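You operate a simulated robot arm through the tools that you are given. There is no shell and no other tool. Be economical: measure what you need, move in short steps, check, and stop when the job is done.

You are at the controls of a simulated two-armed robot. One attempt, no reset.

JOB
Take the filter cloth from the top of the packing table and lay it out flat on the top of the model bench.

Only the result counts: the job must be done as asked and must still hold three seconds after the hand-in. Knocking over, shifting, dropping, spilling or breaking anything else fails it. Flat cloth is picked up by pressing the open fingertips on it (5 to 10 N) and closing them slowly along it; thin cloth reads only 2 to 8 mm in the jaws.

ROBOT AND FRAMES
Two 7-joint arms with two-finger parallel grippers on one trunk, on a base that drives. Base frame: it is fixed to the floor where the robot stands at the start and does not move with it; the origin is under the middle of the robot, x ahead of it, y to its left, z up. Lengths are in mm, angles in rad, forces in N, time in s.
The left shoulder is at the start at [50, 161, 1098], the right one opposite. Places, roughly: filter cloth [500, -100, 900]; top of the model bench [-1300, 200, 800]. Payload 3.43 kg a hand.
The TCP of each hand is the grasp point between the finger pads, 30 mm short of the fingertips. In the tool frame z runs along the fingers and y along their closing line. Largest opening 94 mm; finger width 28, thickness 10; the body of the gripper, 50 by 96 mm, starts 55 mm behind the TCP.
Orientation is that of the tool frame in the base frame, as a unit quaternion [w, x, y, z]. With the fingers straight down and closing along the base's y, the tool's x points along the base's -x, its y along +y and its z along -z.

CONTROLS
- The arms move only by the tool step_arm. It takes "left_targets", "right_targets" or both (then of equal length, played together; a hand with none holds still); each is a list that holds one entry, the list of rows, each a list of 7 numbers: the shift along the tool's x, y, z in mm, then the turn, a rotation vector about the tool's x, y, z in rad, then the closure, from 0 (fully open) to 1 (shut). In form: [[[tx, ty, tz, wx, wy, wz, gripper], ...]]. A call has 1 to 10 rows; each row is the pose to reach, as a shift and turn from the pose commanded when the call began, along the tool's axes at that moment. Each row takes 0.2 s and may step no farther than 50 mm and 0.15 rad from the row before; otherwise, or with a gripper value out of range, the whole call is refused. Where a pose cannot be reached the arm comes as near as it can. A force on the tool above 40 N (or 10 N above the force at the start of the call, whichever is more), or a blocked arm, ends the call early, and 0.2 s more pass. The fingers move at their own pace (about 45 mm/s each) and stop on an object; they squeeze with about 42 N. The grip force told is the motor's: it shows also when the fingers shut on nothing. Time passes only in rows, and 0.2 s behind the last, so rows that repeat a pose let the fingers close. The reply holds the time, the measured pose of the TCP, the force on the tool along the base axes, the opening and the grip force, in the units named above and with some noise, with the torque about the TCP (base axes, N m) and any sound that the robot's microphone picked up.
- Cameras (640 x 400 px; columns grow to the right, rows downward): "scene" is now at [134.5, -14, 1239.9]; the picture's right is [-0.29, -0.96, 0.00], its down [-0.46, 0.14, -0.88] and it looks along [0.84, -0.25, -0.48] (base axes); focal length 270 px, centre (320, 200). "left" rides on the left gripper at [76, -14, -102] in its tool frame; the picture's right is [0.18, 0.98, 0.00], its down [-0.75, 0.14, -0.64] and it looks along [-0.63, 0.12, 0.77] (tool axes); focal length 243 px, centre (320, 200). "right" rides on the right gripper at [76, 14, -102] in its tool frame; the picture's right is [-0.18, 0.98, 0.00], its down [-0.75, -0.14, -0.64] and it looks along [-0.63, -0.12, 0.77] (tool axes); focal length 243 px, centre (320, 200). There is no depth. A picture from a camera that has moved, and an enlarged one, comes with that camera's place and axes in the base frame and with its lens. The place of the scene camera against the robot may be out by one fixed shift of up to 25 mm in any direction.
- grab_frame(camera): a new picture of that camera. No time passes.
- raise_lower(by): slides the trunk up (or, below 0, down) by that many mm; the arms and the scene camera ride with it, the base frame stays. It gives what a move gives, with no picture.
- roll_base(legs): drives the robot by 1 to 6 legs, each [ahead, left, turn to the left] in mm, mm and rad, along the robot's own axes; the way and the turn of a leg run together, so that a leg with both is an arc; at most 1500 mm and 3.142 rad a leg. The arms and the cameras ride along, it lands a little off, and it stops where it bumps. It gives what a move gives.
- turn_head(pan, tilt): turns the head with the scene camera to pan (to the left, within 1.396 rad either way) and tilt (down, from -0.506 to 1.204), counted from straight ahead of the robot. It gives what a move gives.
- enlarge(camera, box): a new picture of the part [left, top, right, bottom] of that camera's present view, enlarged. No time passes.
- sign_off(): hands the job in; it is judged then, once.

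Go step by step. Nothing tells you exact positions but the pictures and the camera data: compare them with the known pose of the tool, close in by small moves and look again before you grip or let go. The budget is 120 turns and 100 pictures, counting those below and the enlarged ones. Unless the task says otherwise, let go and move clear before handing in, and close with one line.

The tools are called by a JSON object that holds its "method" and its "body". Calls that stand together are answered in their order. step_arm: Moves the arms, as the interface text tells. Its arguments: {"type":"object","properties":{"left_targets":{"type":"array"},"right_targets":{"type":"array"}},"required":[]} The other tools are called the same way: raise_lower (by) slides the trunk up or down; roll_base (legs) drives the base; turn_head (pan, tilt) turns the head that bears the scene camera; grab_frame (camera) takes a picture; enlarge (camera, box) takes an enlarged picture of a part of a camera's view; sign_off () hands the job in.

At the start:

```text
clock: 0.0
left_tool_pos: [400.9, 84.7, 1090.0]
left_tool_rot: [0.001, 0.0, 1.0, 0.0]
left_force: [0.3, 0.3, -0.2]
left_ft_torque: [-0.01, -0.03, -0.02]
left_finger_gap: 94.0
left_grasp_force: 0.2
right_tool_pos: [369.1, -247.2, 1068.9]
right_tool_rot: [0.0, 0.0, 1.0, 0.0]
right_force: [0.0, -0.4, -0.1]
right_ft_torque: [-0.04, 0.01, -0.01]
right_finger_gap: 94.3
right_grasp_force: 0.1
trunk travel left (down, up): [-125.0, 142.0]
robot x, y, heading: [-5.5, -0.4, 0.004]
head pan, tilt: [-0.291, 0.496]
```

scene: 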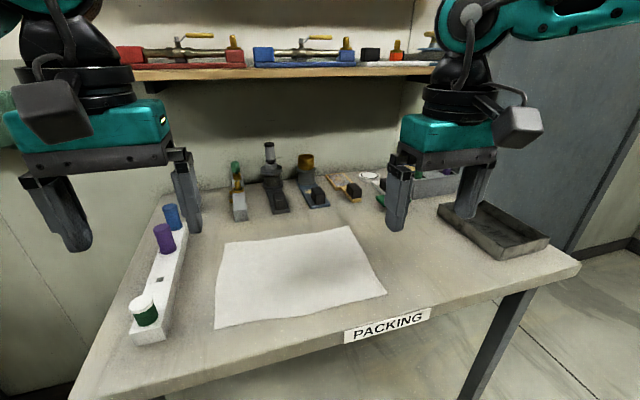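
right: 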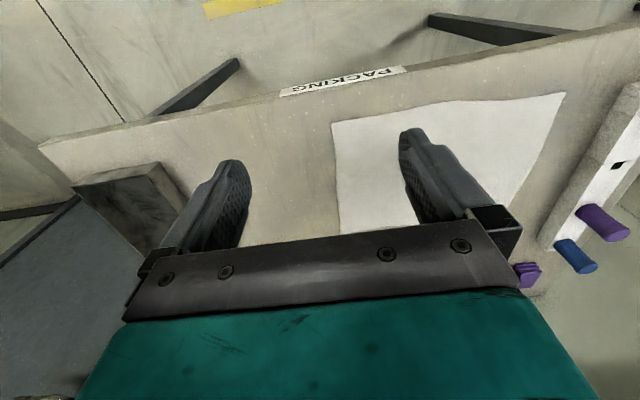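
left: 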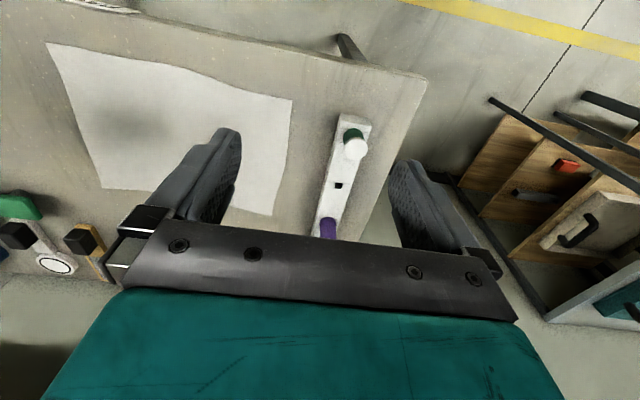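

The cloth lies at about x 410–605, y −205–52, and comparing the views puts the packing table top at z ≈ 900. I'll bring both hands, half closed, above its two near corners and look again.

{"method": "step_arm", "body": {"left_targets": [[[-9, -15, 30, 0, 0, 0, 0.3], [-18, -31, 65, 0, 0, 0, 0.574], [-27, -46, 98, 0, 0, 0, 0.574], [-36, -62, 130, 0, 0, 0, 0.574]]], "right_targets": [[[-13, 20, 27, 0, 0, 0, 0.3], [-27, 40, 55, 0, 0, 0, 0.574], [-40, 60, 82, 0, 0, 0, 0.574], [-54, 79, 109, 0, 0, 0, 0.574]]]}}

{"method": "grab_frame", "body": {"camera": "left"}}

{"method": "grab_frame", "body": {"camera": "right"}}

{"method": "grab_frame", "body": {"camera": "scene"}}

```text
clock: 1.0
left_tool_pos: [437.2, 22.0, 961.2]
left_tool_rot: [0.0, 0.0, 1.0, 0.0]
left_force: [0.9, 0.4, 0.6]
left_ft_torque: [0.01, -0.01, -0.02]
left_finger_gap: 39.7
left_grasp_force: 0.2
right_tool_pos: [421.3, -167.5, 958.8]
right_tool_rot: [0.0, 0.0, 1.0, 0.0]
right_force: [0.1, -0.4, 0.0]
right_ft_torque: [0.01, 0.0, -0.02]
right_finger_gap: 40.1
right_grasp_force: 0.1
trunk travel left (down, up): [-125.0, 142.0]
robot x, y, heading: [-0.5, 1.2, 0.002]
head pan, tilt: [-0.291, 0.496]
```

```text
96 pictures are left
camera left: at [361.0, 7.7, 1062.5], right [-0.18, 0.98, 0.0], down [0.75, 0.14, 0.64], along [0.63, 0.12, -0.77], focal length 243 px, centre (320, 200)
```

left: 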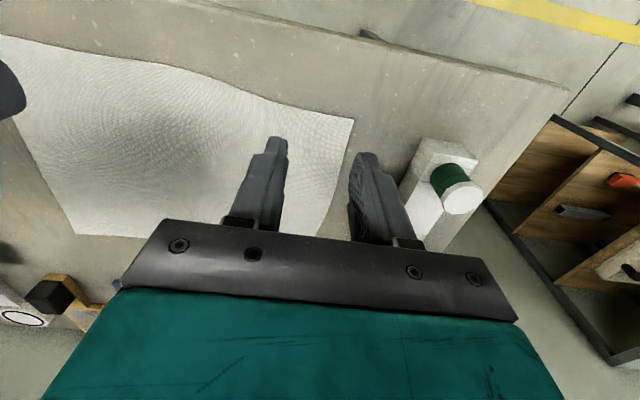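

```text
95 pictures are left
camera right: at [347.3, -152.8, 1062.6], right [0.18, 0.98, 0.0], down [0.75, -0.14, 0.64], along [0.63, -0.12, -0.77], focal length 243 px, centre (320, 200)
```

right: 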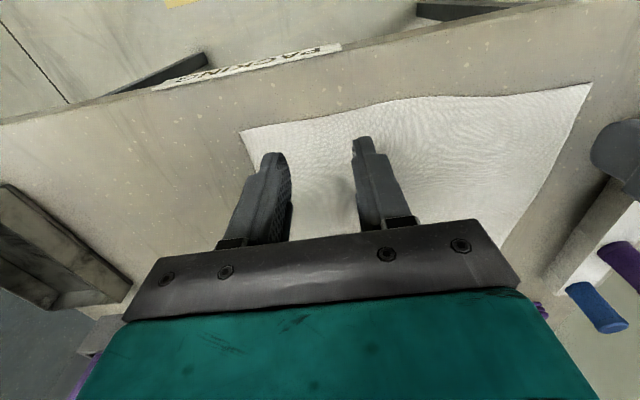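

```text
94 pictures are left
camera scene: at [135.1, -14.3, 1239.8], right [-0.29, -0.96, 0.0], down [-0.46, 0.14, -0.88], along [0.84, -0.25, -0.48], focal length 270 px, centre (320, 200)
```

scene: 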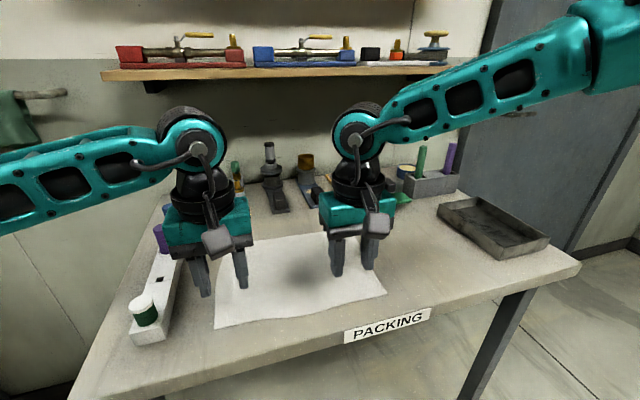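

Triangulating from the hand cameras puts the cloth nearer z ≈ 850, with near corners at about (438, 54) and (426, −242). I'll move over those spots, drop to about 25 mm above the cloth and check.

{"method": "step_arm", "body": {"left_targets": [[[-10, 0, 26, 0, 0, 0, 0.574], [-20, 0, 54, 0, 0, 0, 0.574]]], "right_targets": [[[-12, -21, 26, 0, 0, 0, 0.574], [-23, -42, 54, 0, 0, 0, 0.574]]]}}

{"method": "grab_frame", "body": {"camera": "left"}}

{"method": "grab_frame", "body": {"camera": "right"}}

```text
clock: 1.6
left_tool_pos: [458.2, 21.6, 907.0]
left_tool_rot: [0.001, -0.001, 1.0, 0.001]
left_force: [1.4, -0.3, 0.4]
left_ft_torque: [0.0, 0.0, -0.01]
left_finger_gap: 39.9
left_grasp_force: 0.0
right_tool_pos: [445.7, -209.8, 905.7]
right_tool_rot: [0.0, 0.0, 1.0, 0.0]
right_force: [0.2, -0.4, 0.4]
right_ft_torque: [-0.01, -0.02, 0.02]
right_finger_gap: 40.0
right_grasp_force: 0.1
trunk travel left (down, up): [-125.0, 142.0]
robot x, y, heading: [-0.4, -0.2, -0.0]
head pan, tilt: [-0.291, 0.496]
```

```text
93 pictures are left
camera left: at [380.7, 7.6, 1008.5], right [-0.18, 0.98, 0.0], down [0.75, 0.14, 0.64], along [0.63, 0.12, -0.77], focal length 243 px, centre (320, 200)
```

left: 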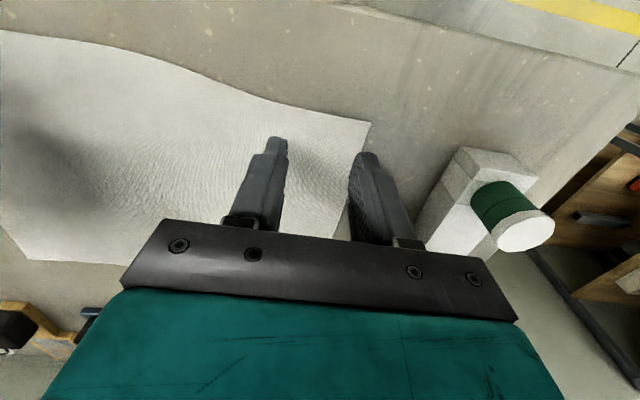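

```text
92 pictures are left
camera right: at [370.2, -195.6, 1008.7], right [0.18, 0.98, 0.0], down [0.75, -0.14, 0.64], along [0.63, -0.12, -0.77], focal length 243 px, centre (320, 200)
```

right: 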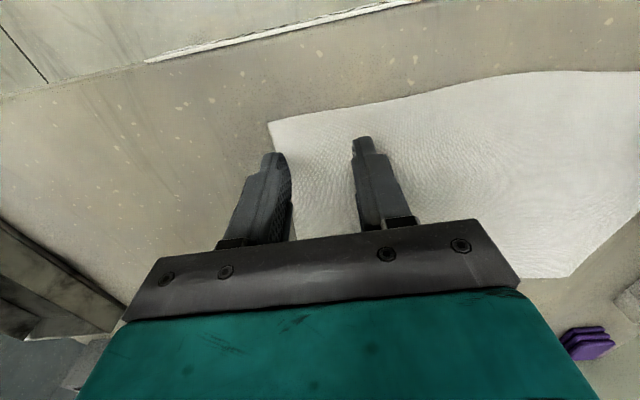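

The surface works out at about z 838, so the tips are still some 35 mm above it. I'll shift slightly inward on the cloth and go down carefully.

{"method": "step_arm", "body": {"left_targets": [[[-4, -5, 10, 0, 0, 0, 0.574], [-4, -5, 20, 0, 0, 0, 0.574], [-4, -5, 26, 0, 0, 0, 0.574], [-4, -5, 29, 0, 0, 0, 0.574]]], "right_targets": [[[-4, 4, 10, 0, 0, 0, 0.574], [-4, 4, 20, 0, 0, 0, 0.574], [-4, 4, 26, 0, 0, 0, 0.574], [-4, 4, 29, 0, 0, 0, 0.574]]]}}

{"method": "grab_frame", "body": {"camera": "left"}}

```text
clock: 2.6
left_tool_pos: [460.2, 17.4, 882.2]
left_tool_rot: [0.003, 0.0, 1.0, -0.001]
left_force: [3.0, -0.2, 14.6]
left_ft_torque: [0.18, 0.04, -0.05]
left_finger_gap: 40.2
left_grasp_force: 0.1
right_tool_pos: [450.3, -206.0, 882.2]
right_tool_rot: [0.004, 0.0, 1.0, 0.001]
right_force: [-2.0, -5.2, 31.8]
right_ft_torque: [-0.27, 0.36, 0.04]
right_finger_gap: 40.2
right_grasp_force: 0.0
trunk travel left (down, up): [-125.0, 142.0]
robot x, y, heading: [-4.3, -0.6, 0.002]
head pan, tilt: [-0.291, 0.496]
```

```text
91 pictures are left
camera left: at [382.9, 2.7, 982.8], right [-0.19, 0.98, 0.0], down [0.75, 0.14, 0.65], along [0.64, 0.12, -0.76], focal length 243 px, centre (320, 200)
```

left: 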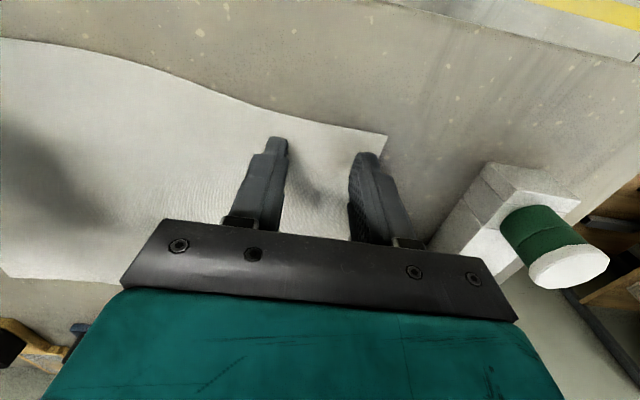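

Contact is at TCP z ≈ 882, so the surface is near 851, but both hands press too hard. I'll ease off to about 8 N.

{"method": "step_arm", "body": {"left_targets": [[[0, 0, -1.5, 0, 0, 0, 0.574], [0, 0, -1.5, 0, 0, 0, 0.574]]], "right_targets": [[[0, 0, -3, 0, 0, 0, 0.574], [0, 0, -3.5, 0, 0, 0, 0.574]]]}}

```text
clock: 3.2
left_tool_pos: [460.7, 17.9, 881.1]
left_tool_rot: [0.003, -0.001, 1.0, -0.001]
left_force: [4.4, -2.2, 22.5]
left_ft_torque: [0.31, 0.03, -0.06]
left_finger_gap: 39.7
left_grasp_force: 0.0
right_tool_pos: [449.5, -205.8, 882.0]
right_tool_rot: [0.003, 0.0, 1.0, 0.002]
right_force: [4.0, 0.0, 17.1]
right_ft_torque: [-0.29, 0.01, 0.05]
right_finger_gap: 40.3
right_grasp_force: 0.4
trunk travel left (down, up): [-125.0, 142.0]
robot x, y, heading: [-0.4, 1.5, -0.0]
head pan, tilt: [-0.291, 0.496]
```

Both still read around 20 N as they settle. I'll ease off further.

{"method": "step_arm", "body": {"left_targets": [[[0, 0, -2.5, 0, 0, 0, 0.574], [0, 0, -2.5, 0, 0, 0, 0.574]]], "right_targets": [[[0, 0, -1.7, 0, 0, 0, 0.574], [0, 0, -1.7, 0, 0, 0, 0.574]]]}}

```text
clock: 3.8
left_tool_pos: [460.7, 17.7, 881.6]
left_tool_rot: [0.0, 0.0, 1.0, 0.0]
left_force: [2.9, -2.4, 10.0]
left_ft_torque: [0.05, 0.02, -0.02]
left_finger_gap: 40.0
left_grasp_force: 0.2
right_tool_pos: [448.4, -205.7, 882.0]
right_tool_rot: [0.0, 0.0, 1.0, 0.0]
right_force: [1.3, 1.0, 9.3]
right_ft_torque: [-0.06, -0.01, 0.04]
right_finger_gap: 39.9
right_grasp_force: 0.2
trunk travel left (down, up): [-125.0, 142.0]
robot x, y, heading: [-0.0, -3.9, -0.001]
head pan, tilt: [-0.291, 0.496]
```

Now about 10 N on each hand. I'll close both slowly along the cloth.

{"method": "step_arm", "body": {"left_targets": [[[0, 0, 0, 0, 0, 0, 0.62], [0, 0, 0, 0, 0, 0, 0.66], [0, 0, 0, 0, 0, 0, 0.71], [0, 0, 0, 0, 0, 0, 0.76], [0, 0, 0, 0, 0, 0, 0.81], [0, 0, 0, 0, 0, 0, 0.86], [0, 0, 0, 0, 0, 0, 0.91], [0, 0, 0, 0, 0, 0, 0.96], [0, 0, 0, 0, 0, 0, 1], [0, 0, 0, 0, 0, 0, 1]]], "right_targets": [[[0, 0, 0, 0, 0, 0, 0.62], [0, 0, 0, 0, 0, 0, 0.66], [0, 0, 0, 0, 0, 0, 0.71], [0, 0, 0, 0, 0, 0, 0.76], [0, 0, 0, 0, 0, 0, 0.81], [0, 0, 0, 0, 0, 0, 0.86], [0, 0, 0, 0, 0, 0, 0.91], [0, 0, 0, 0, 0, 0, 0.96], [0, 0, 0, 0, 0, 0, 1], [0, 0, 0, 0, 0, 0, 1]]]}}

{"method": "grab_frame", "body": {"camera": "left"}}

{"method": "grab_frame", "body": {"camera": "right"}}

```text
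clock: 6.0
left_tool_pos: [460.7, 15.8, 882.2]
left_tool_rot: [0.001, 0.001, 1.0, -0.002]
left_force: [-1.3, -11.5, 6.9]
left_ft_torque: [-0.41, 0.12, -0.04]
left_finger_gap: 2.4
left_grasp_force: 36.7
right_tool_pos: [449.2, -205.6, 882.3]
right_tool_rot: [0.0, -0.001, 1.0, 0.0]
right_force: [-0.3, 11.6, 0.4]
right_ft_torque: [0.35, -0.06, 0.05]
right_finger_gap: 2.1
right_grasp_force: 37.1
trunk travel left (down, up): [-125.0, 142.0]
robot x, y, heading: [-0.7, 5.7, 0.0]
head pan, tilt: [-0.291, 0.496]
```

```text
90 pictures are left
camera left: at [383.5, 2.1, 984.5], right [-0.18, 0.98, 0.0], down [0.75, 0.14, 0.64], along [0.63, 0.11, -0.77], focal length 243 px, centre (320, 200)
```

left: 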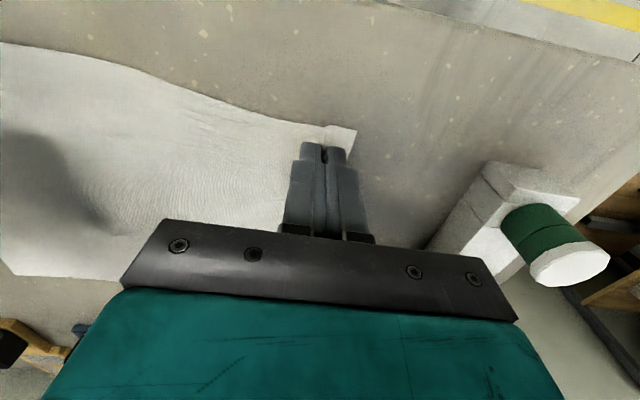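

```text
89 pictures are left
camera right: at [373.8, -190.8, 985.7], right [0.18, 0.98, 0.0], down [0.75, -0.14, 0.64], along [0.63, -0.12, -0.77], focal length 243 px, centre (320, 200)
```

right: 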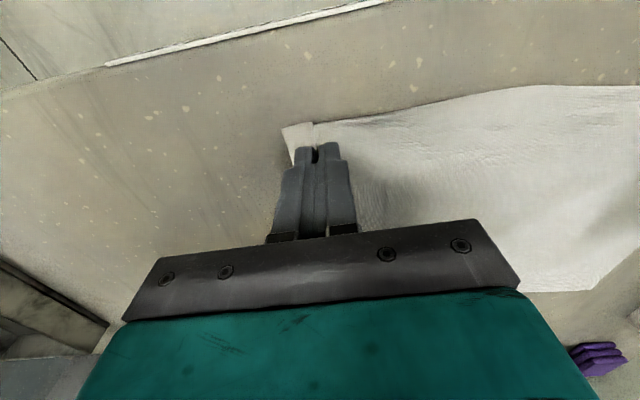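

Both hands hold a fold (2.4 and 2.1 mm). I'll lift slowly with the hands slightly closer together, then look.

{"method": "step_arm", "body": {"left_targets": [[[0, -1, -10, 0, 0, 0, 1], [0, -2, -25, 0, 0, 0, 1], [0, -2, -45, 0, 0, 0, 1], [0, -2, -65, 0, 0, 0, 1], [0, -2, -85, 0, 0, 0, 1], [0, -2, -105, 0, 0, 0, 1], [0, -2, -125, 0, 0, 0, 1], [0, -2, -145, 0, 0, 0, 1], [0, -2, -165, 0, 0, 0, 1]]], "right_targets": [[[0, 1, -10, 0, 0, 0, 1], [0, 2, -25, 0, 0, 0, 1], [0, 2, -45, 0, 0, 0, 1], [0, 2, -65, 0, 0, 0, 1], [0, 2, -85, 0, 0, 0, 1], [0, 2, -105, 0, 0, 0, 1], [0, 2, -125, 0, 0, 0, 1], [0, 2, -145, 0, 0, 0, 1], [0, 2, -165, 0, 0, 0, 1]]]}}

{"method": "grab_frame", "body": {"camera": "scene"}}

```text
clock: 8.0
left_tool_pos: [461.3, 15.0, 1047.0]
left_tool_rot: [0.0, 0.0, 1.0, 0.0]
left_force: [-1.2, -8.6, 0.3]
left_ft_torque: [-0.29, 0.0, -0.06]
left_finger_gap: 2.6
left_grasp_force: 37.2
right_tool_pos: [448.6, -204.0, 1046.8]
right_tool_rot: [0.0, 0.0, 1.0, -0.001]
right_force: [0.7, 9.2, -0.7]
right_ft_torque: [0.28, -0.01, -0.01]
right_finger_gap: 2.5
right_grasp_force: 36.4
trunk travel left (down, up): [-125.0, 142.0]
robot x, y, heading: [-0.4, -0.8, 0.0]
head pan, tilt: [-0.291, 0.496]
```

```text
88 pictures are left
camera scene: at [134.3, -14.0, 1239.9], right [-0.29, -0.96, 0.0], down [-0.46, 0.14, -0.88], along [0.84, -0.25, -0.48], focal length 270 px, centre (320, 200)
```

scene: 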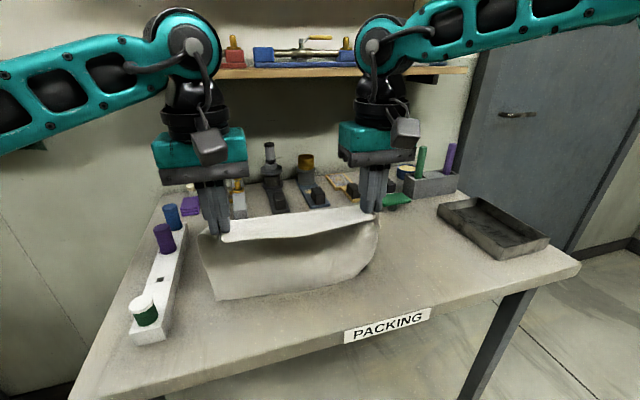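

The cloth hangs cleanly from both hands, though its lower edge is still on the table. I'll raise the trunk to free it, then look to both sides before driving.

{"method": "raise_lower", "body": {"by": 110}}

{"method": "turn_head", "body": {"pan": 1.39, "tilt": 0.5}}

{"method": "grab_frame", "body": {"camera": "scene"}}

{"method": "turn_head", "body": {"pan": -1.39, "tilt": 0.5}}

{"method": "grab_frame", "body": {"camera": "scene"}}

{"method": "turn_head", "body": {"pan": 0, "tilt": 0.5}}

{"method": "grab_frame", "body": {"camera": "scene"}}

```text
clock: 9.4
left_tool_pos: [461.7, 15.4, 1156.3]
left_tool_rot: [0.0, -0.001, 1.0, 0.0]
left_force: [-0.4, -8.4, -0.5]
left_ft_torque: [-0.29, 0.02, -0.03]
left_finger_gap: 2.3
left_grasp_force: 37.1
right_tool_pos: [450.2, -204.0, 1155.8]
right_tool_rot: [0.0, 0.0, 1.0, 0.0]
right_force: [0.8, 8.4, -0.3]
right_ft_torque: [0.23, -0.01, 0.02]
right_finger_gap: 2.3
right_grasp_force: 37.1
trunk travel left (down, up): [-235.0, 32.0]
robot x, y, heading: [-1.2, 0.1, 0.004]
head pan, tilt: [-0.291, 0.496]
```

```text
clock: 11.1
left_tool_pos: [461.2, 14.5, 1155.7]
left_tool_rot: [0.0, -0.001, 1.0, -0.001]
left_force: [-0.3, -8.4, -0.8]
left_ft_torque: [-0.28, 0.01, 0.0]
left_finger_gap: 2.1
left_grasp_force: 36.8
right_tool_pos: [449.3, -203.3, 1156.8]
right_tool_rot: [0.001, 0.0, 1.0, -0.001]
right_force: [1.2, 8.6, -0.7]
right_ft_torque: [0.23, -0.03, 0.05]
right_finger_gap: 2.0
right_grasp_force: 37.2
trunk travel left (down, up): [-235.0, 32.0]
robot x, y, heading: [2.4, 1.7, -0.004]
head pan, tilt: [1.389, 0.499]
```

```text
87 pictures are left
camera scene: at [63.8, 101.7, 1349.6], right [0.98, -0.18, 0.0], down [-0.09, -0.47, -0.88], along [0.16, 0.86, -0.48], focal length 270 px, centre (320, 200)
```

scene: 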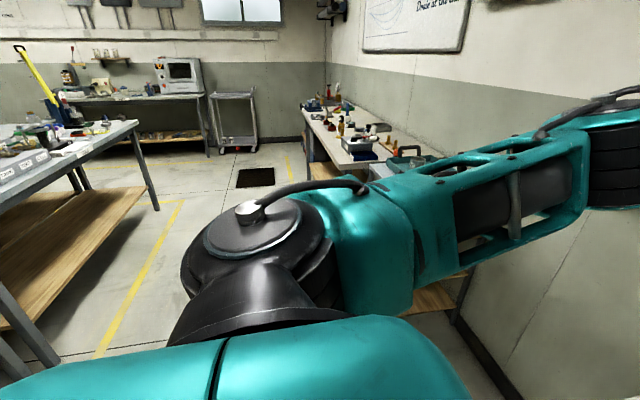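

```text
clock: 13.6
left_tool_pos: [461.3, 16.3, 1156.9]
left_tool_rot: [-0.001, 0.0, 1.0, 0.0]
left_force: [-0.4, -9.0, -0.4]
left_ft_torque: [-0.26, 0.04, -0.03]
left_finger_gap: 2.5
left_grasp_force: 37.4
right_tool_pos: [449.4, -202.8, 1156.7]
right_tool_rot: [0.0, 0.0, 1.0, -0.001]
right_force: [0.5, 8.1, -0.2]
right_ft_torque: [0.25, 0.02, 0.02]
right_finger_gap: 1.8
right_grasp_force: 37.4
trunk travel left (down, up): [-235.0, 32.0]
robot x, y, heading: [2.5, -2.1, 0.001]
head pan, tilt: [-1.389, 0.499]
```

```text
86 pictures are left
camera scene: at [63.8, -77.3, 1349.6], right [-0.98, -0.18, 0.0], down [-0.09, 0.47, -0.88], along [0.16, -0.86, -0.48], focal length 270 px, centre (320, 200)
```

scene: 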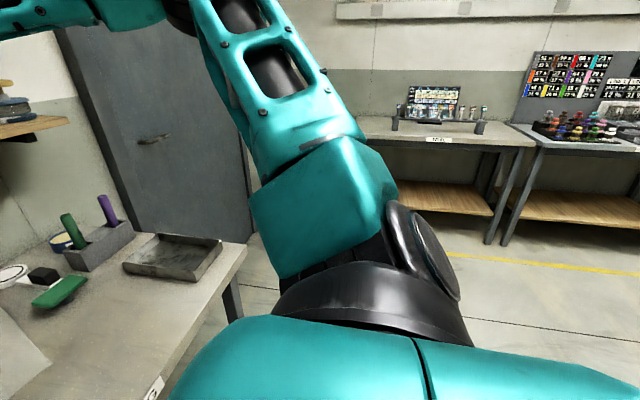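

```text
clock: 15.1
left_tool_pos: [460.5, 15.8, 1156.1]
left_tool_rot: [0.0, -0.001, 1.0, 0.0]
left_force: [-0.2, -8.5, 0.1]
left_ft_torque: [-0.23, 0.01, -0.02]
left_finger_gap: 2.2
left_grasp_force: 36.8
right_tool_pos: [449.5, -203.7, 1157.7]
right_tool_rot: [0.0, 0.0, 1.0, 0.0]
right_force: [1.0, 9.1, 0.4]
right_ft_torque: [0.26, 0.0, 0.01]
right_finger_gap: 2.0
right_grasp_force: 36.6
trunk travel left (down, up): [-235.0, 32.0]
robot x, y, heading: [-0.7, 2.7, 0.002]
head pan, tilt: [0.0, 0.499]
```

```text
85 pictures are left
camera scene: at [138.3, 12.1, 1349.6], right [0.0, -1.0, 0.0], down [-0.48, 0.0, -0.88], along [0.88, 0.0, -0.48], focal length 270 px, centre (320, 200)
```

scene: 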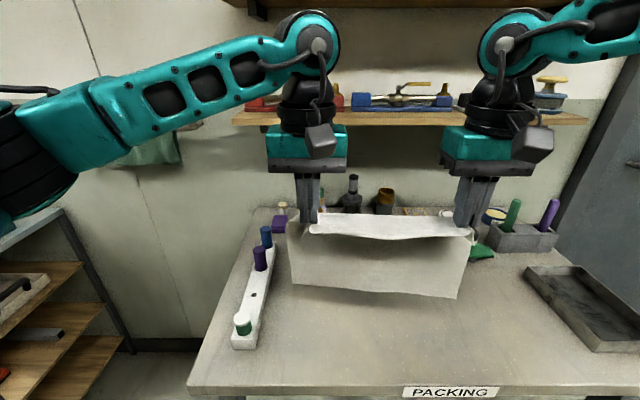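

The cloth is clear of the table, and the room to both sides is open. I'll back straight out, turn a quarter left and look at the model bench.

{"method": "roll_base", "body": {"legs": [[-250, 0, 0], [0, 0, 1.57]]}}

{"method": "turn_head", "body": {"pan": 1.2, "tilt": 0.4}}

{"method": "grab_frame", "body": {"camera": "scene"}}

```text
clock: 20.7
left_tool_pos: [-259.5, 461.2, 1155.8]
left_tool_rot: [0.0, -0.704, 0.71, 0.001]
left_force: [8.9, -0.3, -0.7]
left_ft_torque: [-0.05, -0.23, -0.06]
left_finger_gap: 2.3
left_grasp_force: 36.8
right_tool_pos: [-42.0, 448.8, 1156.6]
right_tool_rot: [0.0, -0.704, 0.71, -0.001]
right_force: [-8.5, 0.2, 0.0]
right_ft_torque: [0.0, 0.27, 0.0]
right_finger_gap: 2.3
right_grasp_force: 37.4
trunk travel left (down, up): [-235.0, 32.0]
robot x, y, heading: [-249.1, 3.7, 1.561]
head pan, tilt: [0.0, 0.499]
```

```text
clock: 22.1
left_tool_pos: [-260.4, 460.8, 1156.0]
left_tool_rot: [0.001, -0.704, 0.71, -0.001]
left_force: [8.5, -1.1, 0.2]
left_ft_torque: [-0.04, -0.27, -0.09]
left_finger_gap: 2.4
left_grasp_force: 37.0
right_tool_pos: [-42.1, 447.0, 1156.6]
right_tool_rot: [-0.001, -0.704, 0.71, 0.0]
right_force: [-7.3, 0.1, -0.8]
right_ft_torque: [-0.01, 0.24, 0.02]
right_finger_gap: 2.1
right_grasp_force: 37.0
trunk travel left (down, up): [-235.0, 32.0]
robot x, y, heading: [-248.0, -2.5, 1.567]
head pan, tilt: [1.201, 0.4]
```

```text
84 pictures are left
camera scene: at [-326.5, 86.5, 1358.7], right [0.37, 0.93, 0.0], down [0.36, -0.14, -0.92], along [-0.86, 0.34, -0.39], focal length 270 px, centre (320, 200)
```

scene: 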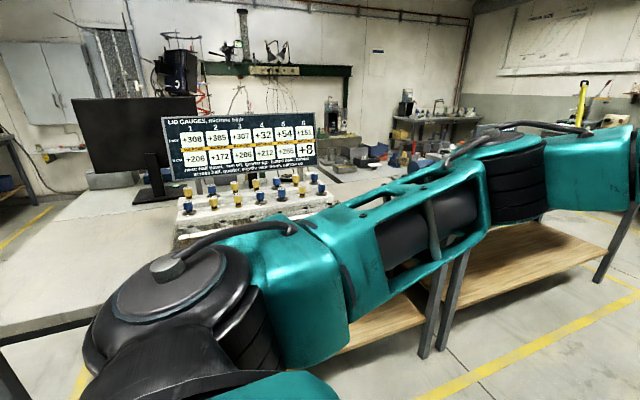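

A bench with a monitor, a sign and some capped parts is in view, with clear surface at its left end. I'll turn the other quarter to face it and look for its label.

{"method": "roll_base", "body": {"legs": [[0, 0, 1.57]]}}

{"method": "turn_head", "body": {"pan": 0, "tilt": 0.35}}

{"method": "grab_frame", "body": {"camera": "scene"}}

{"method": "grab_frame", "body": {"camera": "left"}}

{"method": "grab_frame", "body": {"camera": "right"}}

```text
clock: 26.4
left_tool_pos: [-708.9, -9.0, 1155.9]
left_tool_rot: [-0.001, 1.0, -0.006, 0.0]
left_force: [0.6, 8.4, 0.4]
left_ft_torque: [0.28, -0.01, -0.07]
left_finger_gap: 2.3
left_grasp_force: 37.2
right_tool_pos: [-694.7, 210.1, 1157.5]
right_tool_rot: [0.0, 1.0, -0.008, 0.0]
right_force: [-0.4, -8.6, 0.0]
right_ft_torque: [-0.24, 0.02, 0.03]
right_finger_gap: 2.2
right_grasp_force: 37.5
trunk travel left (down, up): [-235.0, 32.0]
robot x, y, heading: [-246.6, -1.3, 3.128]
head pan, tilt: [1.201, 0.4]
```

```text
clock: 27.8
left_tool_pos: [-707.9, -9.7, 1155.5]
left_tool_rot: [-0.001, 1.0, -0.007, 0.001]
left_force: [0.0, 7.5, 0.0]
left_ft_torque: [0.24, -0.02, -0.09]
left_finger_gap: 2.6
left_grasp_force: 37.0
right_tool_pos: [-694.4, 209.9, 1157.7]
right_tool_rot: [0.001, 1.0, -0.007, 0.0]
right_force: [0.2, -6.9, 0.4]
right_ft_torque: [-0.24, 0.03, -0.02]
right_finger_gap: 2.0
right_grasp_force: 36.5
trunk travel left (down, up): [-235.0, 32.0]
robot x, y, heading: [-244.5, 3.3, 3.125]
head pan, tilt: [0.0, 0.351]
```

```text
83 pictures are left
camera scene: at [-373.8, 13.9, 1363.3], right [0.01, 1.0, 0.0], down [0.34, 0.0, -0.94], along [-0.94, 0.01, -0.34], focal length 270 px, centre (320, 200)
```

scene: 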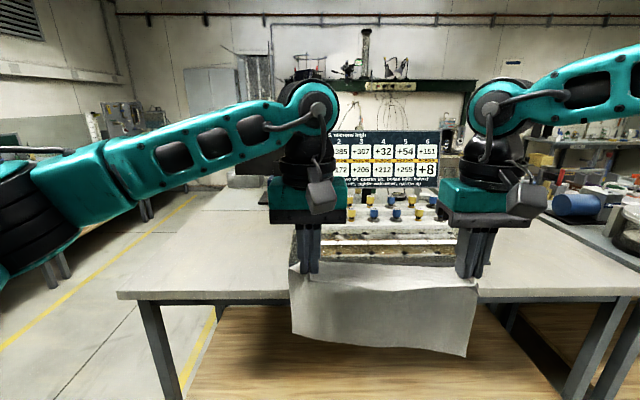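

```text
82 pictures are left
camera left: at [-633.7, 3.9, 1257.8], right [0.17, -0.99, 0.0], down [-0.76, -0.13, 0.64], along [-0.63, -0.11, -0.77], focal length 243 px, centre (320, 200)
```

left: 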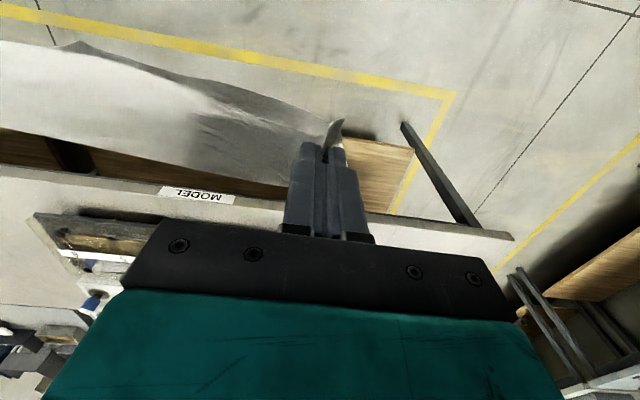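

```text
81 pictures are left
camera right: at [-618.4, 194.8, 1260.5], right [-0.2, -0.98, 0.0], down [-0.75, 0.15, 0.64], along [-0.63, 0.13, -0.77], focal length 243 px, centre (320, 200)
```

right: 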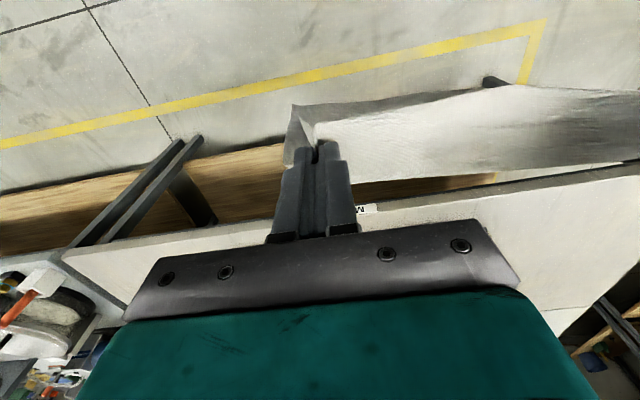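

The label reads MODEL, so this is the right bench. Its front edge is at x ≈ −1055 and its left end at y ≈ −615, with a parts tray further right. I'll slide left toward the clear area and look down at it.

{"method": "roll_base", "body": {"legs": [[0, 400, 0.013]]}}

{"method": "turn_head", "body": {"pan": 0, "tilt": 0.45}}

{"method": "grab_frame", "body": {"camera": "scene"}}

{"method": "grab_frame", "body": {"camera": "right"}}

{"method": "grab_frame", "body": {"camera": "left"}}

```text
clock: 30.2
left_tool_pos: [-712.3, -409.5, 1155.3]
left_tool_rot: [-0.002, 1.0, -0.001, 0.0]
left_force: [0.5, 7.4, -0.3]
left_ft_torque: [0.26, -0.01, -0.13]
left_finger_gap: 2.6
left_grasp_force: 36.9
right_tool_pos: [-700.0, -190.5, 1157.8]
right_tool_rot: [0.001, 1.0, 0.0, 0.0]
right_force: [0.2, -8.0, -0.6]
right_ft_torque: [-0.25, 0.01, -0.03]
right_finger_gap: 2.2
right_grasp_force: 36.9
trunk travel left (down, up): [-235.0, 32.0]
robot x, y, heading: [-251.0, -396.1, 3.139]
head pan, tilt: [0.0, 0.351]
```

```text
clock: 30.9
left_tool_pos: [-712.1, -407.5, 1157.3]
left_tool_rot: [0.0, 1.0, -0.002, 0.0]
left_force: [1.1, 6.6, 0.1]
left_ft_torque: [0.21, -0.04, -0.08]
left_finger_gap: 2.5
left_grasp_force: 37.0
right_tool_pos: [-700.3, -192.0, 1156.3]
right_tool_rot: [0.0, 1.0, -0.001, 0.0]
right_force: [-0.7, -6.4, -0.9]
right_ft_torque: [-0.22, 0.02, 0.01]
right_finger_gap: 2.4
right_grasp_force: 36.6
trunk travel left (down, up): [-235.0, 32.0]
robot x, y, heading: [-247.8, -396.1, 3.139]
head pan, tilt: [0.0, 0.45]
```

```text
80 pictures are left
camera scene: at [-375.7, -382.5, 1354.1], right [0.0, 1.0, 0.0], down [0.43, 0.0, -0.9], along [-0.9, 0.0, -0.43], focal length 270 px, centre (320, 200)
```

scene: 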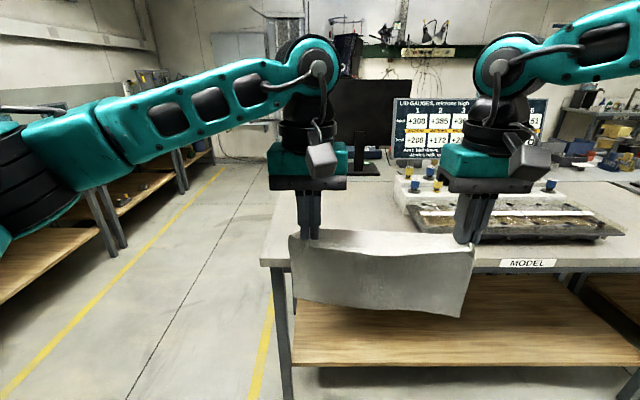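

```text
79 pictures are left
camera right: at [-623.5, -204.5, 1260.6], right [-0.19, -0.98, 0.0], down [-0.75, 0.14, 0.64], along [-0.63, 0.12, -0.77], focal length 243 px, centre (320, 200)
```

right: 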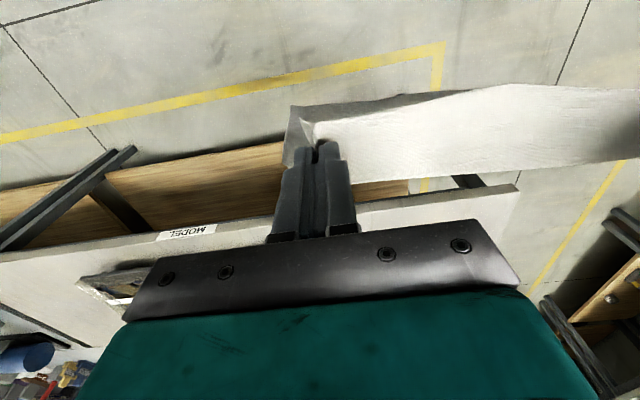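

```text
78 pictures are left
camera left: at [-636.5, -395.1, 1257.9], right [0.18, -0.98, 0.0], down [-0.75, -0.14, 0.64], along [-0.63, -0.11, -0.77], focal length 243 px, centre (320, 200)
```

left: 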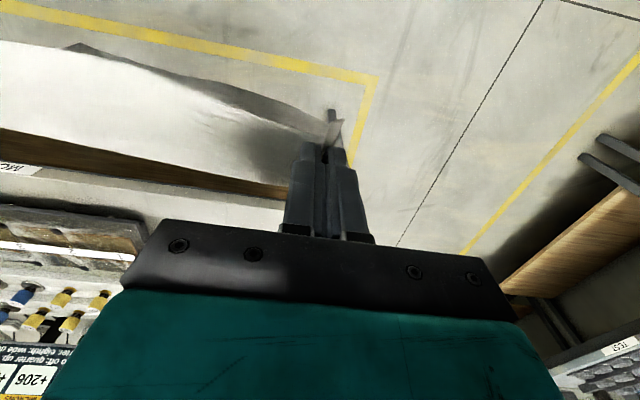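

The bench top works out at z ≈ 841, with its front edge at x ≈ −1015 and left end at y ≈ −560; the tray starts at about y −58. The clear patch is centred under my hands (y ≈ −300), so I'll drive straight in 400 mm, which leaves the hanging cloth about 80 mm above the bench.

{"method": "roll_base", "body": {"legs": [[300, 0, 0]]}}

{"method": "turn_head", "body": {"pan": 0, "tilt": 0.6}}

{"method": "grab_frame", "body": {"camera": "scene"}}

{"method": "grab_frame", "body": {"camera": "right"}}

{"method": "grab_frame", "body": {"camera": "left"}}

```text
clock: 32.9
left_tool_pos: [-1011.3, -407.8, 1155.7]
left_tool_rot: [-0.001, 1.0, -0.002, 0.0]
left_force: [0.5, 6.9, -1.5]
left_ft_torque: [0.26, -0.04, -0.12]
left_finger_gap: 2.3
left_grasp_force: 37.2
right_tool_pos: [-999.1, -189.2, 1157.0]
right_tool_rot: [0.001, 1.0, -0.001, 0.0]
right_force: [-0.8, -8.4, -0.8]
right_ft_torque: [-0.23, 0.04, -0.03]
right_finger_gap: 2.1
right_grasp_force: 37.0
trunk travel left (down, up): [-235.0, 32.0]
robot x, y, heading: [-549.8, -396.1, 3.135]
head pan, tilt: [0.0, 0.45]
```

```text
clock: 33.6
left_tool_pos: [-1011.0, -407.6, 1155.9]
left_tool_rot: [0.0, 1.0, -0.002, 0.0]
left_force: [0.3, 7.0, -0.6]
left_ft_torque: [0.19, -0.03, -0.08]
left_finger_gap: 2.0
left_grasp_force: 36.5
right_tool_pos: [-998.5, -190.8, 1156.4]
right_tool_rot: [0.001, 1.0, 0.0, 0.001]
right_force: [-0.2, -5.5, 0.1]
right_ft_torque: [-0.18, -0.01, 0.01]
right_finger_gap: 2.3
right_grasp_force: 37.0
trunk travel left (down, up): [-235.0, 32.0]
robot x, y, heading: [-546.6, -395.8, 3.138]
head pan, tilt: [0.0, 0.6]
```

```text
77 pictures are left
camera scene: at [-670.8, -381.8, 1340.6], right [0.0, 1.0, 0.0], down [0.56, 0.0, -0.83], along [-0.83, 0.0, -0.56], focal length 270 px, centre (320, 200)
```

scene: 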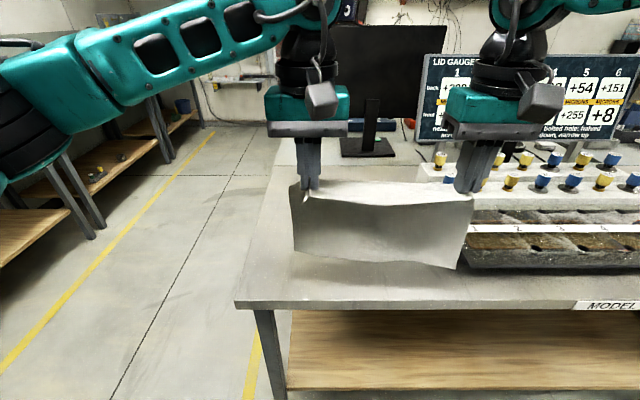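

```text
76 pictures are left
camera right: at [-922.1, -203.7, 1260.7], right [-0.19, -0.98, 0.0], down [-0.75, 0.14, 0.64], along [-0.63, 0.12, -0.77], focal length 243 px, centre (320, 200)
```

right: 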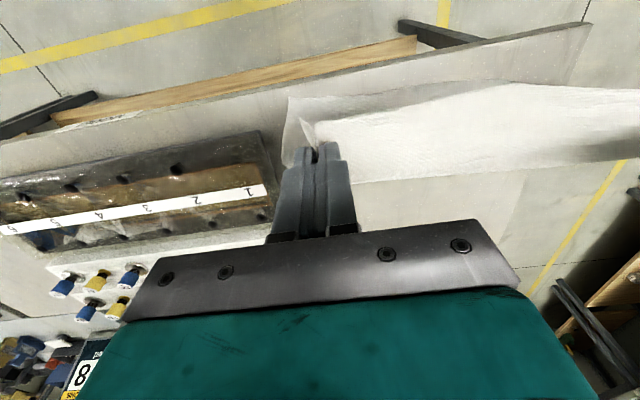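

```text
75 pictures are left
camera left: at [-935.1, -394.2, 1258.0], right [0.18, -0.98, 0.0], down [-0.75, -0.14, 0.64], along [-0.63, -0.11, -0.77], focal length 243 px, centre (320, 200)
```

left: 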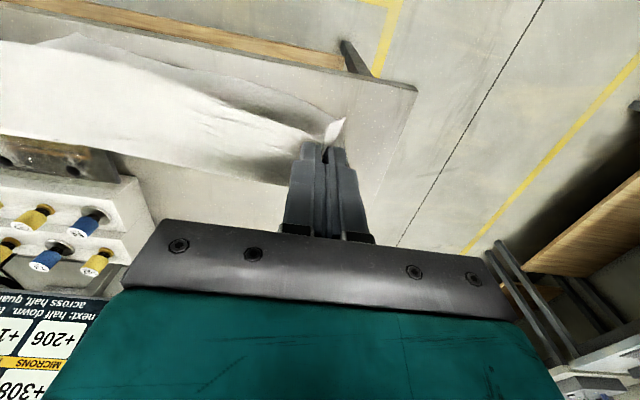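

The bench corner is confirmed at (−1019, −566), top z ≈ 841, and the tray and rack begin at y ≈ −60 to −100. I'll go in the last 100 mm and shift 35 mm left for even margins.

{"method": "roll_base", "body": {"legs": [[100, 35, 0]]}}

```text
clock: 34.8
left_tool_pos: [-1110.8, -441.2, 1155.5]
left_tool_rot: [0.0, 1.0, -0.003, 0.0]
left_force: [0.9, 6.6, 0.1]
left_ft_torque: [0.2, -0.05, -0.08]
left_finger_gap: 2.5
left_grasp_force: 37.3
right_tool_pos: [-1097.5, -223.6, 1156.9]
right_tool_rot: [0.001, 1.0, -0.002, -0.001]
right_force: [-1.4, -6.8, 0.0]
right_ft_torque: [-0.22, -0.02, -0.03]
right_finger_gap: 2.1
right_grasp_force: 36.5
trunk travel left (down, up): [-235.0, 32.0]
robot x, y, heading: [-649.8, -431.9, 3.136]
head pan, tilt: [0.0, 0.6]
```

I want the hands centred ahead of the robot for full forward reach. I'll shift both arms 100 mm to the robot's left, then drive the base 100 mm right.

{"method": "step_arm", "body": {"left_targets": [[[0, 20, 0, 0, 0, 0, 1], [0, 40, 0, 0, 0, 0, 1], [0, 60, 0, 0, 0, 0, 1], [0, 80, 0, 0, 0, 0, 1], [0, 100, 0, 0, 0, 0, 1]]], "right_targets": [[[0, 20, 0, 0, 0, 0, 1], [0, 40, 0, 0, 0, 0, 1], [0, 60, 0, 0, 0, 0, 1], [0, 80, 0, 0, 0, 0, 1], [0, 100, 0, 0, 0, 0, 1]]]}}

{"method": "roll_base", "body": {"legs": [[0, -100, 0]]}}

{"method": "step_arm", "body": {"left_targets": [[[-30, 0, 0, 0, 0, 0, 1], [-60, 0, 0, 0, 0, 0, 1], [-90, 0, 0, 0, 0, 0, 1], [-120, 0, 0, 0, 0, 0, 1], [-150, 0, 0, 0, 0, 0, 1], [-170, 0, 0, 0, 0, 0, 1]]], "right_targets": [[[-30, 0, 0, 0, 0, 0, 1], [-60, 0, 0, 0, 0, 0, 1], [-90, 0, 0, 0, 0, 0, 1], [-120, 0, 0, 0, 0, 0, 1], [-150, 0, 0, 0, 0, 0, 1], [-182, 0, 0, 0, 0, 0, 1]]]}}

{"method": "grab_frame", "body": {"camera": "scene"}}

```text
clock: 36.0
left_tool_pos: [-1109.6, -538.7, 1156.7]
left_tool_rot: [-0.007, 1.0, -0.007, -0.002]
left_force: [3.5, 34.1, -0.2]
left_ft_torque: [1.08, -0.13, -0.19]
left_finger_gap: 2.5
left_grasp_force: 36.7
right_tool_pos: [-1091.2, -308.5, 1157.0]
right_tool_rot: [0.008, 1.0, 0.0, -0.003]
right_force: [-2.9, -33.7, -0.5]
right_ft_torque: [-1.05, 0.09, 0.0]
right_finger_gap: 2.5
right_grasp_force: 37.4
right hand out of reach, approached as far as the arm can: row 4, 5
trunk travel left (down, up): [-235.0, 32.0]
robot x, y, heading: [-649.8, -428.0, 3.137]
head pan, tilt: [0.0, 0.6]
```

```text
clock: 37.2
left_tool_pos: [-1109.8, -437.4, 1156.1]
left_tool_rot: [-0.007, 1.0, -0.006, -0.001]
left_force: [4.1, 38.6, -0.4]
left_ft_torque: [1.14, -0.11, -0.23]
left_finger_gap: 2.4
left_grasp_force: 37.3
right_tool_pos: [-1092.1, -207.4, 1156.1]
right_tool_rot: [0.009, 1.0, 0.0, -0.003]
right_force: [-4.0, -37.3, -0.3]
right_ft_torque: [-1.21, 0.13, -0.01]
right_finger_gap: 2.5
right_grasp_force: 36.8
trunk travel left (down, up): [-235.0, 32.0]
robot x, y, heading: [-646.8, -326.1, 3.135]
head pan, tilt: [0.0, 0.6]
```

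```text
clock: 37.8
left_tool_pos: [-1160.8, -423.4, 1156.8]
left_tool_rot: [-0.021, 1.0, -0.02, 0.0]
left_force: [4.3, 20.6, -0.5]
left_ft_torque: [0.66, -0.11, -0.12]
left_finger_gap: 2.3
left_grasp_force: 37.4
right_tool_pos: [-1127.4, -195.1, 1155.5]
right_tool_rot: [0.023, 1.0, 0.006, -0.01]
right_force: [-4.1, -21.2, 0.0]
right_ft_torque: [-0.64, 0.16, -0.08]
right_finger_gap: 2.2
right_grasp_force: 36.9
right hand out of reach, approached as far as the arm can: row 1, 2, 3
trunk travel left (down, up): [-235.0, 32.0]
robot x, y, heading: [-649.5, -331.6, 3.14]
head pan, tilt: [0.0, 0.6]
stopped in row 3 (left hand): the force on the tool passed its limit (the readings are from after the stop); the commanded pose is now the measured one
```

```text
74 pictures are left
camera scene: at [-769.9, -316.6, 1340.5], right [0.0, 1.0, 0.0], down [0.56, 0.0, -0.83], along [-0.83, 0.0, -0.56], focal length 270 px, centre (320, 200)
```

scene: 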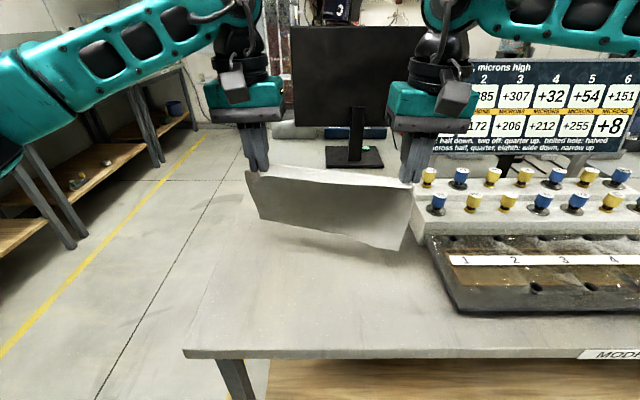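

The right hand ran out of reach at this height, which stretched the cloth a little. I'll lower both hands about 70 mm, where reach is better, square them up and relax the spacing.

{"method": "step_arm", "body": {"left_targets": [[[0, 0, 15, -0.01, 0, -0.01, 1], [0, 2, 30, -0.02, 0, -0.02, 1], [0, 4, 45, -0.03, 0, -0.03, 1], [0, 6, 60, -0.042, 0, -0.04, 1], [0, 6, 70, -0.042, 0, -0.04, 1]]], "right_targets": [[[0, 2, 15, 0.01, 0, 0, 1], [0, 6, 30, 0.02, 0.01, 0.01, 1], [-6, 11, 45, 0.03, 0.015, 0.01, 1], [-12, 14, 60, 0.046, 0.02, 0.012, 1], [-18, 16, 70, 0.046, 0.02, 0.012, 1]]]}}

{"method": "grab_frame", "body": {"camera": "scene"}}

{"method": "grab_frame", "body": {"camera": "left"}}

{"method": "grab_frame", "body": {"camera": "right"}}

```text
clock: 38.7
left_tool_pos: [-1159.6, -419.3, 1107.2]
left_tool_rot: [-0.01, 1.0, -0.01, 0.0]
left_force: [3.6, 18.1, 0.3]
left_ft_torque: [0.55, -0.12, -0.16]
left_finger_gap: 2.1
left_grasp_force: 36.7
right_tool_pos: [-1121.6, -194.3, 1108.7]
right_tool_rot: [0.013, 1.0, 0.003, -0.007]
right_force: [-3.2, -17.9, 0.1]
right_ft_torque: [-0.55, 0.14, -0.1]
right_finger_gap: 2.3
right_grasp_force: 36.8
right hand out of reach, approached as far as the arm can: row 1, 2, 3, 4
trunk travel left (down, up): [-235.0, 32.0]
robot x, y, heading: [-652.3, -329.0, 3.137]
head pan, tilt: [0.0, 0.6]
stopped in row 4 (left hand): the force on the tool passed its limit (the readings are from after the stop); the commanded pose is now the measured one
```

```text
73 pictures are left
camera scene: at [-770.0, -316.6, 1340.5], right [0.0, 1.0, 0.0], down [0.56, 0.0, -0.83], along [-0.83, 0.0, -0.56], focal length 270 px, centre (320, 200)
```

scene: 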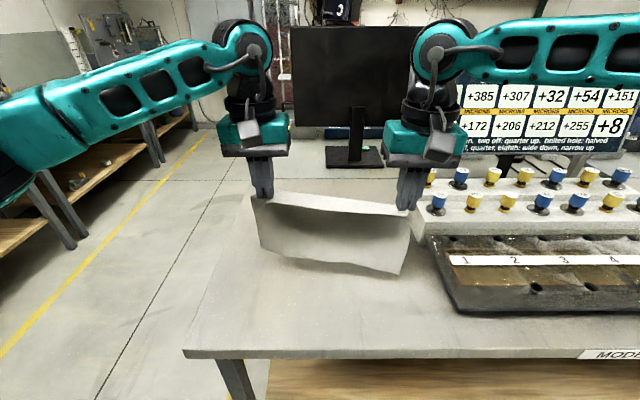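

```text
72 pictures are left
camera left: at [-1083.4, -408.9, 1209.4], right [0.16, -0.99, -0.02], down [-0.76, -0.14, 0.64], along [-0.63, -0.09, -0.77], focal length 243 px, centre (320, 200)
```

left: 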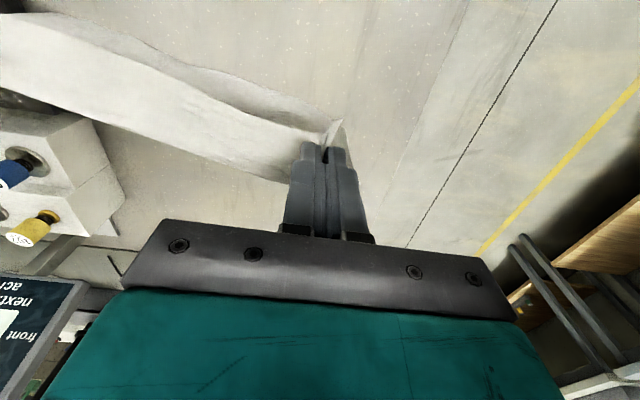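

```text
71 pictures are left
camera right: at [-1044.1, -204.1, 1211.7], right [-0.18, -0.98, 0.03], down [-0.75, 0.15, 0.65], along [-0.64, 0.09, -0.76], focal length 243 px, centre (320, 200)
```

right: 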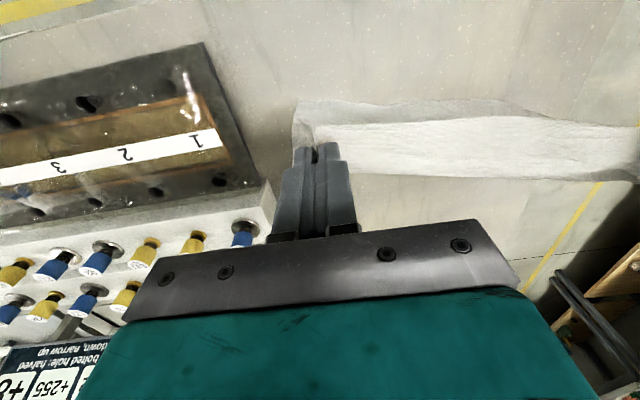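

The right hand still reports trouble and the cloth is keeping some tension. I'll slacken the left hand toward it and lower the right straight down to see whether its reach recovers.

{"method": "step_arm", "body": {"left_targets": [[[10, -3, 5, 0, 0, 0, 1], [20, -6, 10, 0, 0, 0, 1], [30, -7, 20, 0, 0, 0, 1], [35, -7, 30, 0, 0, 0, 1], [35, -7, 30, 0, 0, 0, 1]]], "right_targets": [[[0, 0, 5, 0, 0, 0, 1], [0, 0, 10, 0, 0, 0, 1], [0, 0, 20, 0, 0, 0, 1], [0, 0, 30, 0, 0, 0, 1], [0, 0, 30, 0, 0, 0, 1]]]}}

```text
clock: 39.9
left_tool_pos: [-1124.7, -415.5, 1076.9]
left_tool_rot: [-0.007, 1.0, -0.006, -0.001]
left_force: [0.8, 12.7, -0.9]
left_ft_torque: [0.4, -0.04, -0.08]
left_finger_gap: 1.9
left_grasp_force: 36.9
right_tool_pos: [-1120.1, -188.7, 1078.4]
right_tool_rot: [0.01, 1.0, 0.001, -0.006]
right_force: [-0.6, -12.7, 0.1]
right_ft_torque: [-0.42, 0.05, -0.03]
right_finger_gap: 2.3
right_grasp_force: 37.5
right hand out of reach, approached as far as the arm can: row 4, 5
trunk travel left (down, up): [-235.0, 32.0]
robot x, y, heading: [-648.8, -332.1, 3.139]
head pan, tilt: [0.0, 0.6]
```

The right hand still looks limited by a joint rather than by distance. I'll try a small inward yaw of that gripper with a little forward motion, taking the left hand along.

{"method": "step_arm", "body": {"left_targets": [[[0, -2, 0, 0, 0, 0, 1], [0, -4, 0, 0, 0, 0, 1], [-10, -4, 0, 0, 0, 0, 1], [-20, -4, 0, 0, 0, 0, 1]]], "right_targets": [[[0, 0, 0, 0, 0, -0.1, 1], [0, 0, 0, 0, 0, -0.2, 1], [-10, 0, 0, 0, 0, -0.25, 1], [-20, 0, 0, 0, 0, -0.25, 1]]]}}

```text
clock: 40.9
left_tool_pos: [-1144.5, -409.7, 1076.3]
left_tool_rot: [-0.009, 1.0, -0.008, 0.0]
left_force: [2.1, 21.6, 0.5]
left_ft_torque: [0.68, -0.07, -0.1]
left_finger_gap: 2.3
left_grasp_force: 36.7
right_tool_pos: [-1132.6, -181.3, 1080.1]
right_tool_rot: [0.012, 0.992, 0.127, -0.007]
right_force: [-2.4, -20.4, -0.5]
right_ft_torque: [-0.65, 0.05, -0.19]
right_finger_gap: 2.4
right_grasp_force: 36.8
right hand out of reach, approached as far as the arm can: row 3, 4
trunk travel left (down, up): [-235.0, 32.0]
robot x, y, heading: [-649.0, -327.6, 3.144]
head pan, tilt: [0.0, 0.6]
```

Shifting the right hand inward is the problem, whereas the original layout (left hand nearly central, right hand 200 mm out) worked. I'll go back to that by driving the base 100 mm left and moving the arms back right.

{"method": "roll_base", "body": {"legs": [[0, 100, 0]]}}

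{"method": "step_arm", "body": {"left_targets": [[[0, -10, 0, 0, 0, 0, 1], [0, -22, 0, 0, 0, 0, 1], [0, -34, 0, 0, 0, 0, 1], [0, -44, 0, 0, 0, 0, 1], [0, -54, 0, 0, 0, 0, 1], [0, -64, 0, 0, 0, 0, 1]]], "right_targets": [[[0, -5, 0, 0, 0, 0, 1], [0, -15, 0, 0, 0, 0.05, 1], [0, -25, 0, 0, 0, 0.1, 1], [0, -35, 0, 0, 0, 0.15, 1], [0, -45, 0, 0, 0, 0.2, 1], [0, -55, 0, 0, 0, 0.25, 1]]]}}

```text
clock: 42.0
left_tool_pos: [-1145.0, -510.3, 1077.2]
left_tool_rot: [-0.009, 1.0, -0.007, 0.0]
left_force: [2.3, 24.0, 0.8]
left_ft_torque: [0.77, -0.08, -0.08]
left_finger_gap: 2.3
left_grasp_force: 37.1
right_tool_pos: [-1133.3, -281.0, 1080.4]
right_tool_rot: [0.011, 0.992, 0.127, -0.008]
right_force: [-1.8, -23.9, -0.9]
right_ft_torque: [-0.72, 0.03, -0.17]
right_finger_gap: 2.6
right_grasp_force: 36.6
trunk travel left (down, up): [-235.0, 32.0]
robot x, y, heading: [-650.5, -431.0, 3.135]
head pan, tilt: [0.0, 0.6]
```

```text
clock: 43.5
left_tool_pos: [-1145.1, -446.2, 1077.8]
left_tool_rot: [-0.009, 1.0, -0.007, -0.001]
left_force: [0.0, 1.8, 0.3]
left_ft_torque: [0.06, 0.01, 0.0]
left_finger_gap: 2.1
left_grasp_force: 37.2
right_tool_pos: [-1147.6, -226.0, 1078.6]
right_tool_rot: [0.013, 1.0, 0.0, -0.008]
right_force: [-0.4, -0.7, 0.7]
right_ft_torque: [-0.04, 0.01, 0.02]
right_finger_gap: 2.0
right_grasp_force: 37.6
trunk travel left (down, up): [-235.0, 32.0]
robot x, y, heading: [-648.2, -428.3, 3.134]
head pan, tilt: [0.0, 0.6]
```

Both hands are back in reach, with 220 mm spacing and no tension. I'll raise them slightly and go forward to x ≈ −1260.

{"method": "step_arm", "body": {"left_targets": [[[0, 0, -15, 0, 0, 0, 1], [-10, 0, -30, 0, 0, 0, 1], [-30, 0, -30, 0, 0, 0, 1], [-50, 0, -30, 0, 0, 0, 1], [-70, 0, -30, 0, 0, 0, 1], [-85, 0, -30, 0, 0, 0, 1]]], "right_targets": [[[0, 0, -15, 0, 0, 0, 1], [-10, 0, -30, 0, 0, 0, 1], [-30, 0, -30, 0, 0, 0, 1], [-50, 0, -30, 0, 0, 0, 1], [-70, 0, -30, 0, 0, 0, 1], [-85, 0, -30, 0, 0, 0, 1]]]}}

```text
clock: 44.9
left_tool_pos: [-1228.4, -440.8, 1107.6]
left_tool_rot: [-0.013, 1.0, -0.011, 0.0]
left_force: [4.4, 23.8, -0.4]
left_ft_torque: [0.7, -0.13, -0.16]
left_finger_gap: 2.0
left_grasp_force: 36.9
right_tool_pos: [-1198.4, -210.3, 1111.1]
right_tool_rot: [0.016, 1.0, 0.003, -0.008]
right_force: [-3.7, -23.8, -0.1]
right_ft_torque: [-0.73, 0.19, -0.1]
right_finger_gap: 2.3
right_grasp_force: 37.1
right hand out of reach, approached as far as the arm can: row 4, 5, 6
trunk travel left (down, up): [-235.0, 32.0]
robot x, y, heading: [-651.0, -432.9, 3.139]
head pan, tilt: [0.0, 0.6]
```

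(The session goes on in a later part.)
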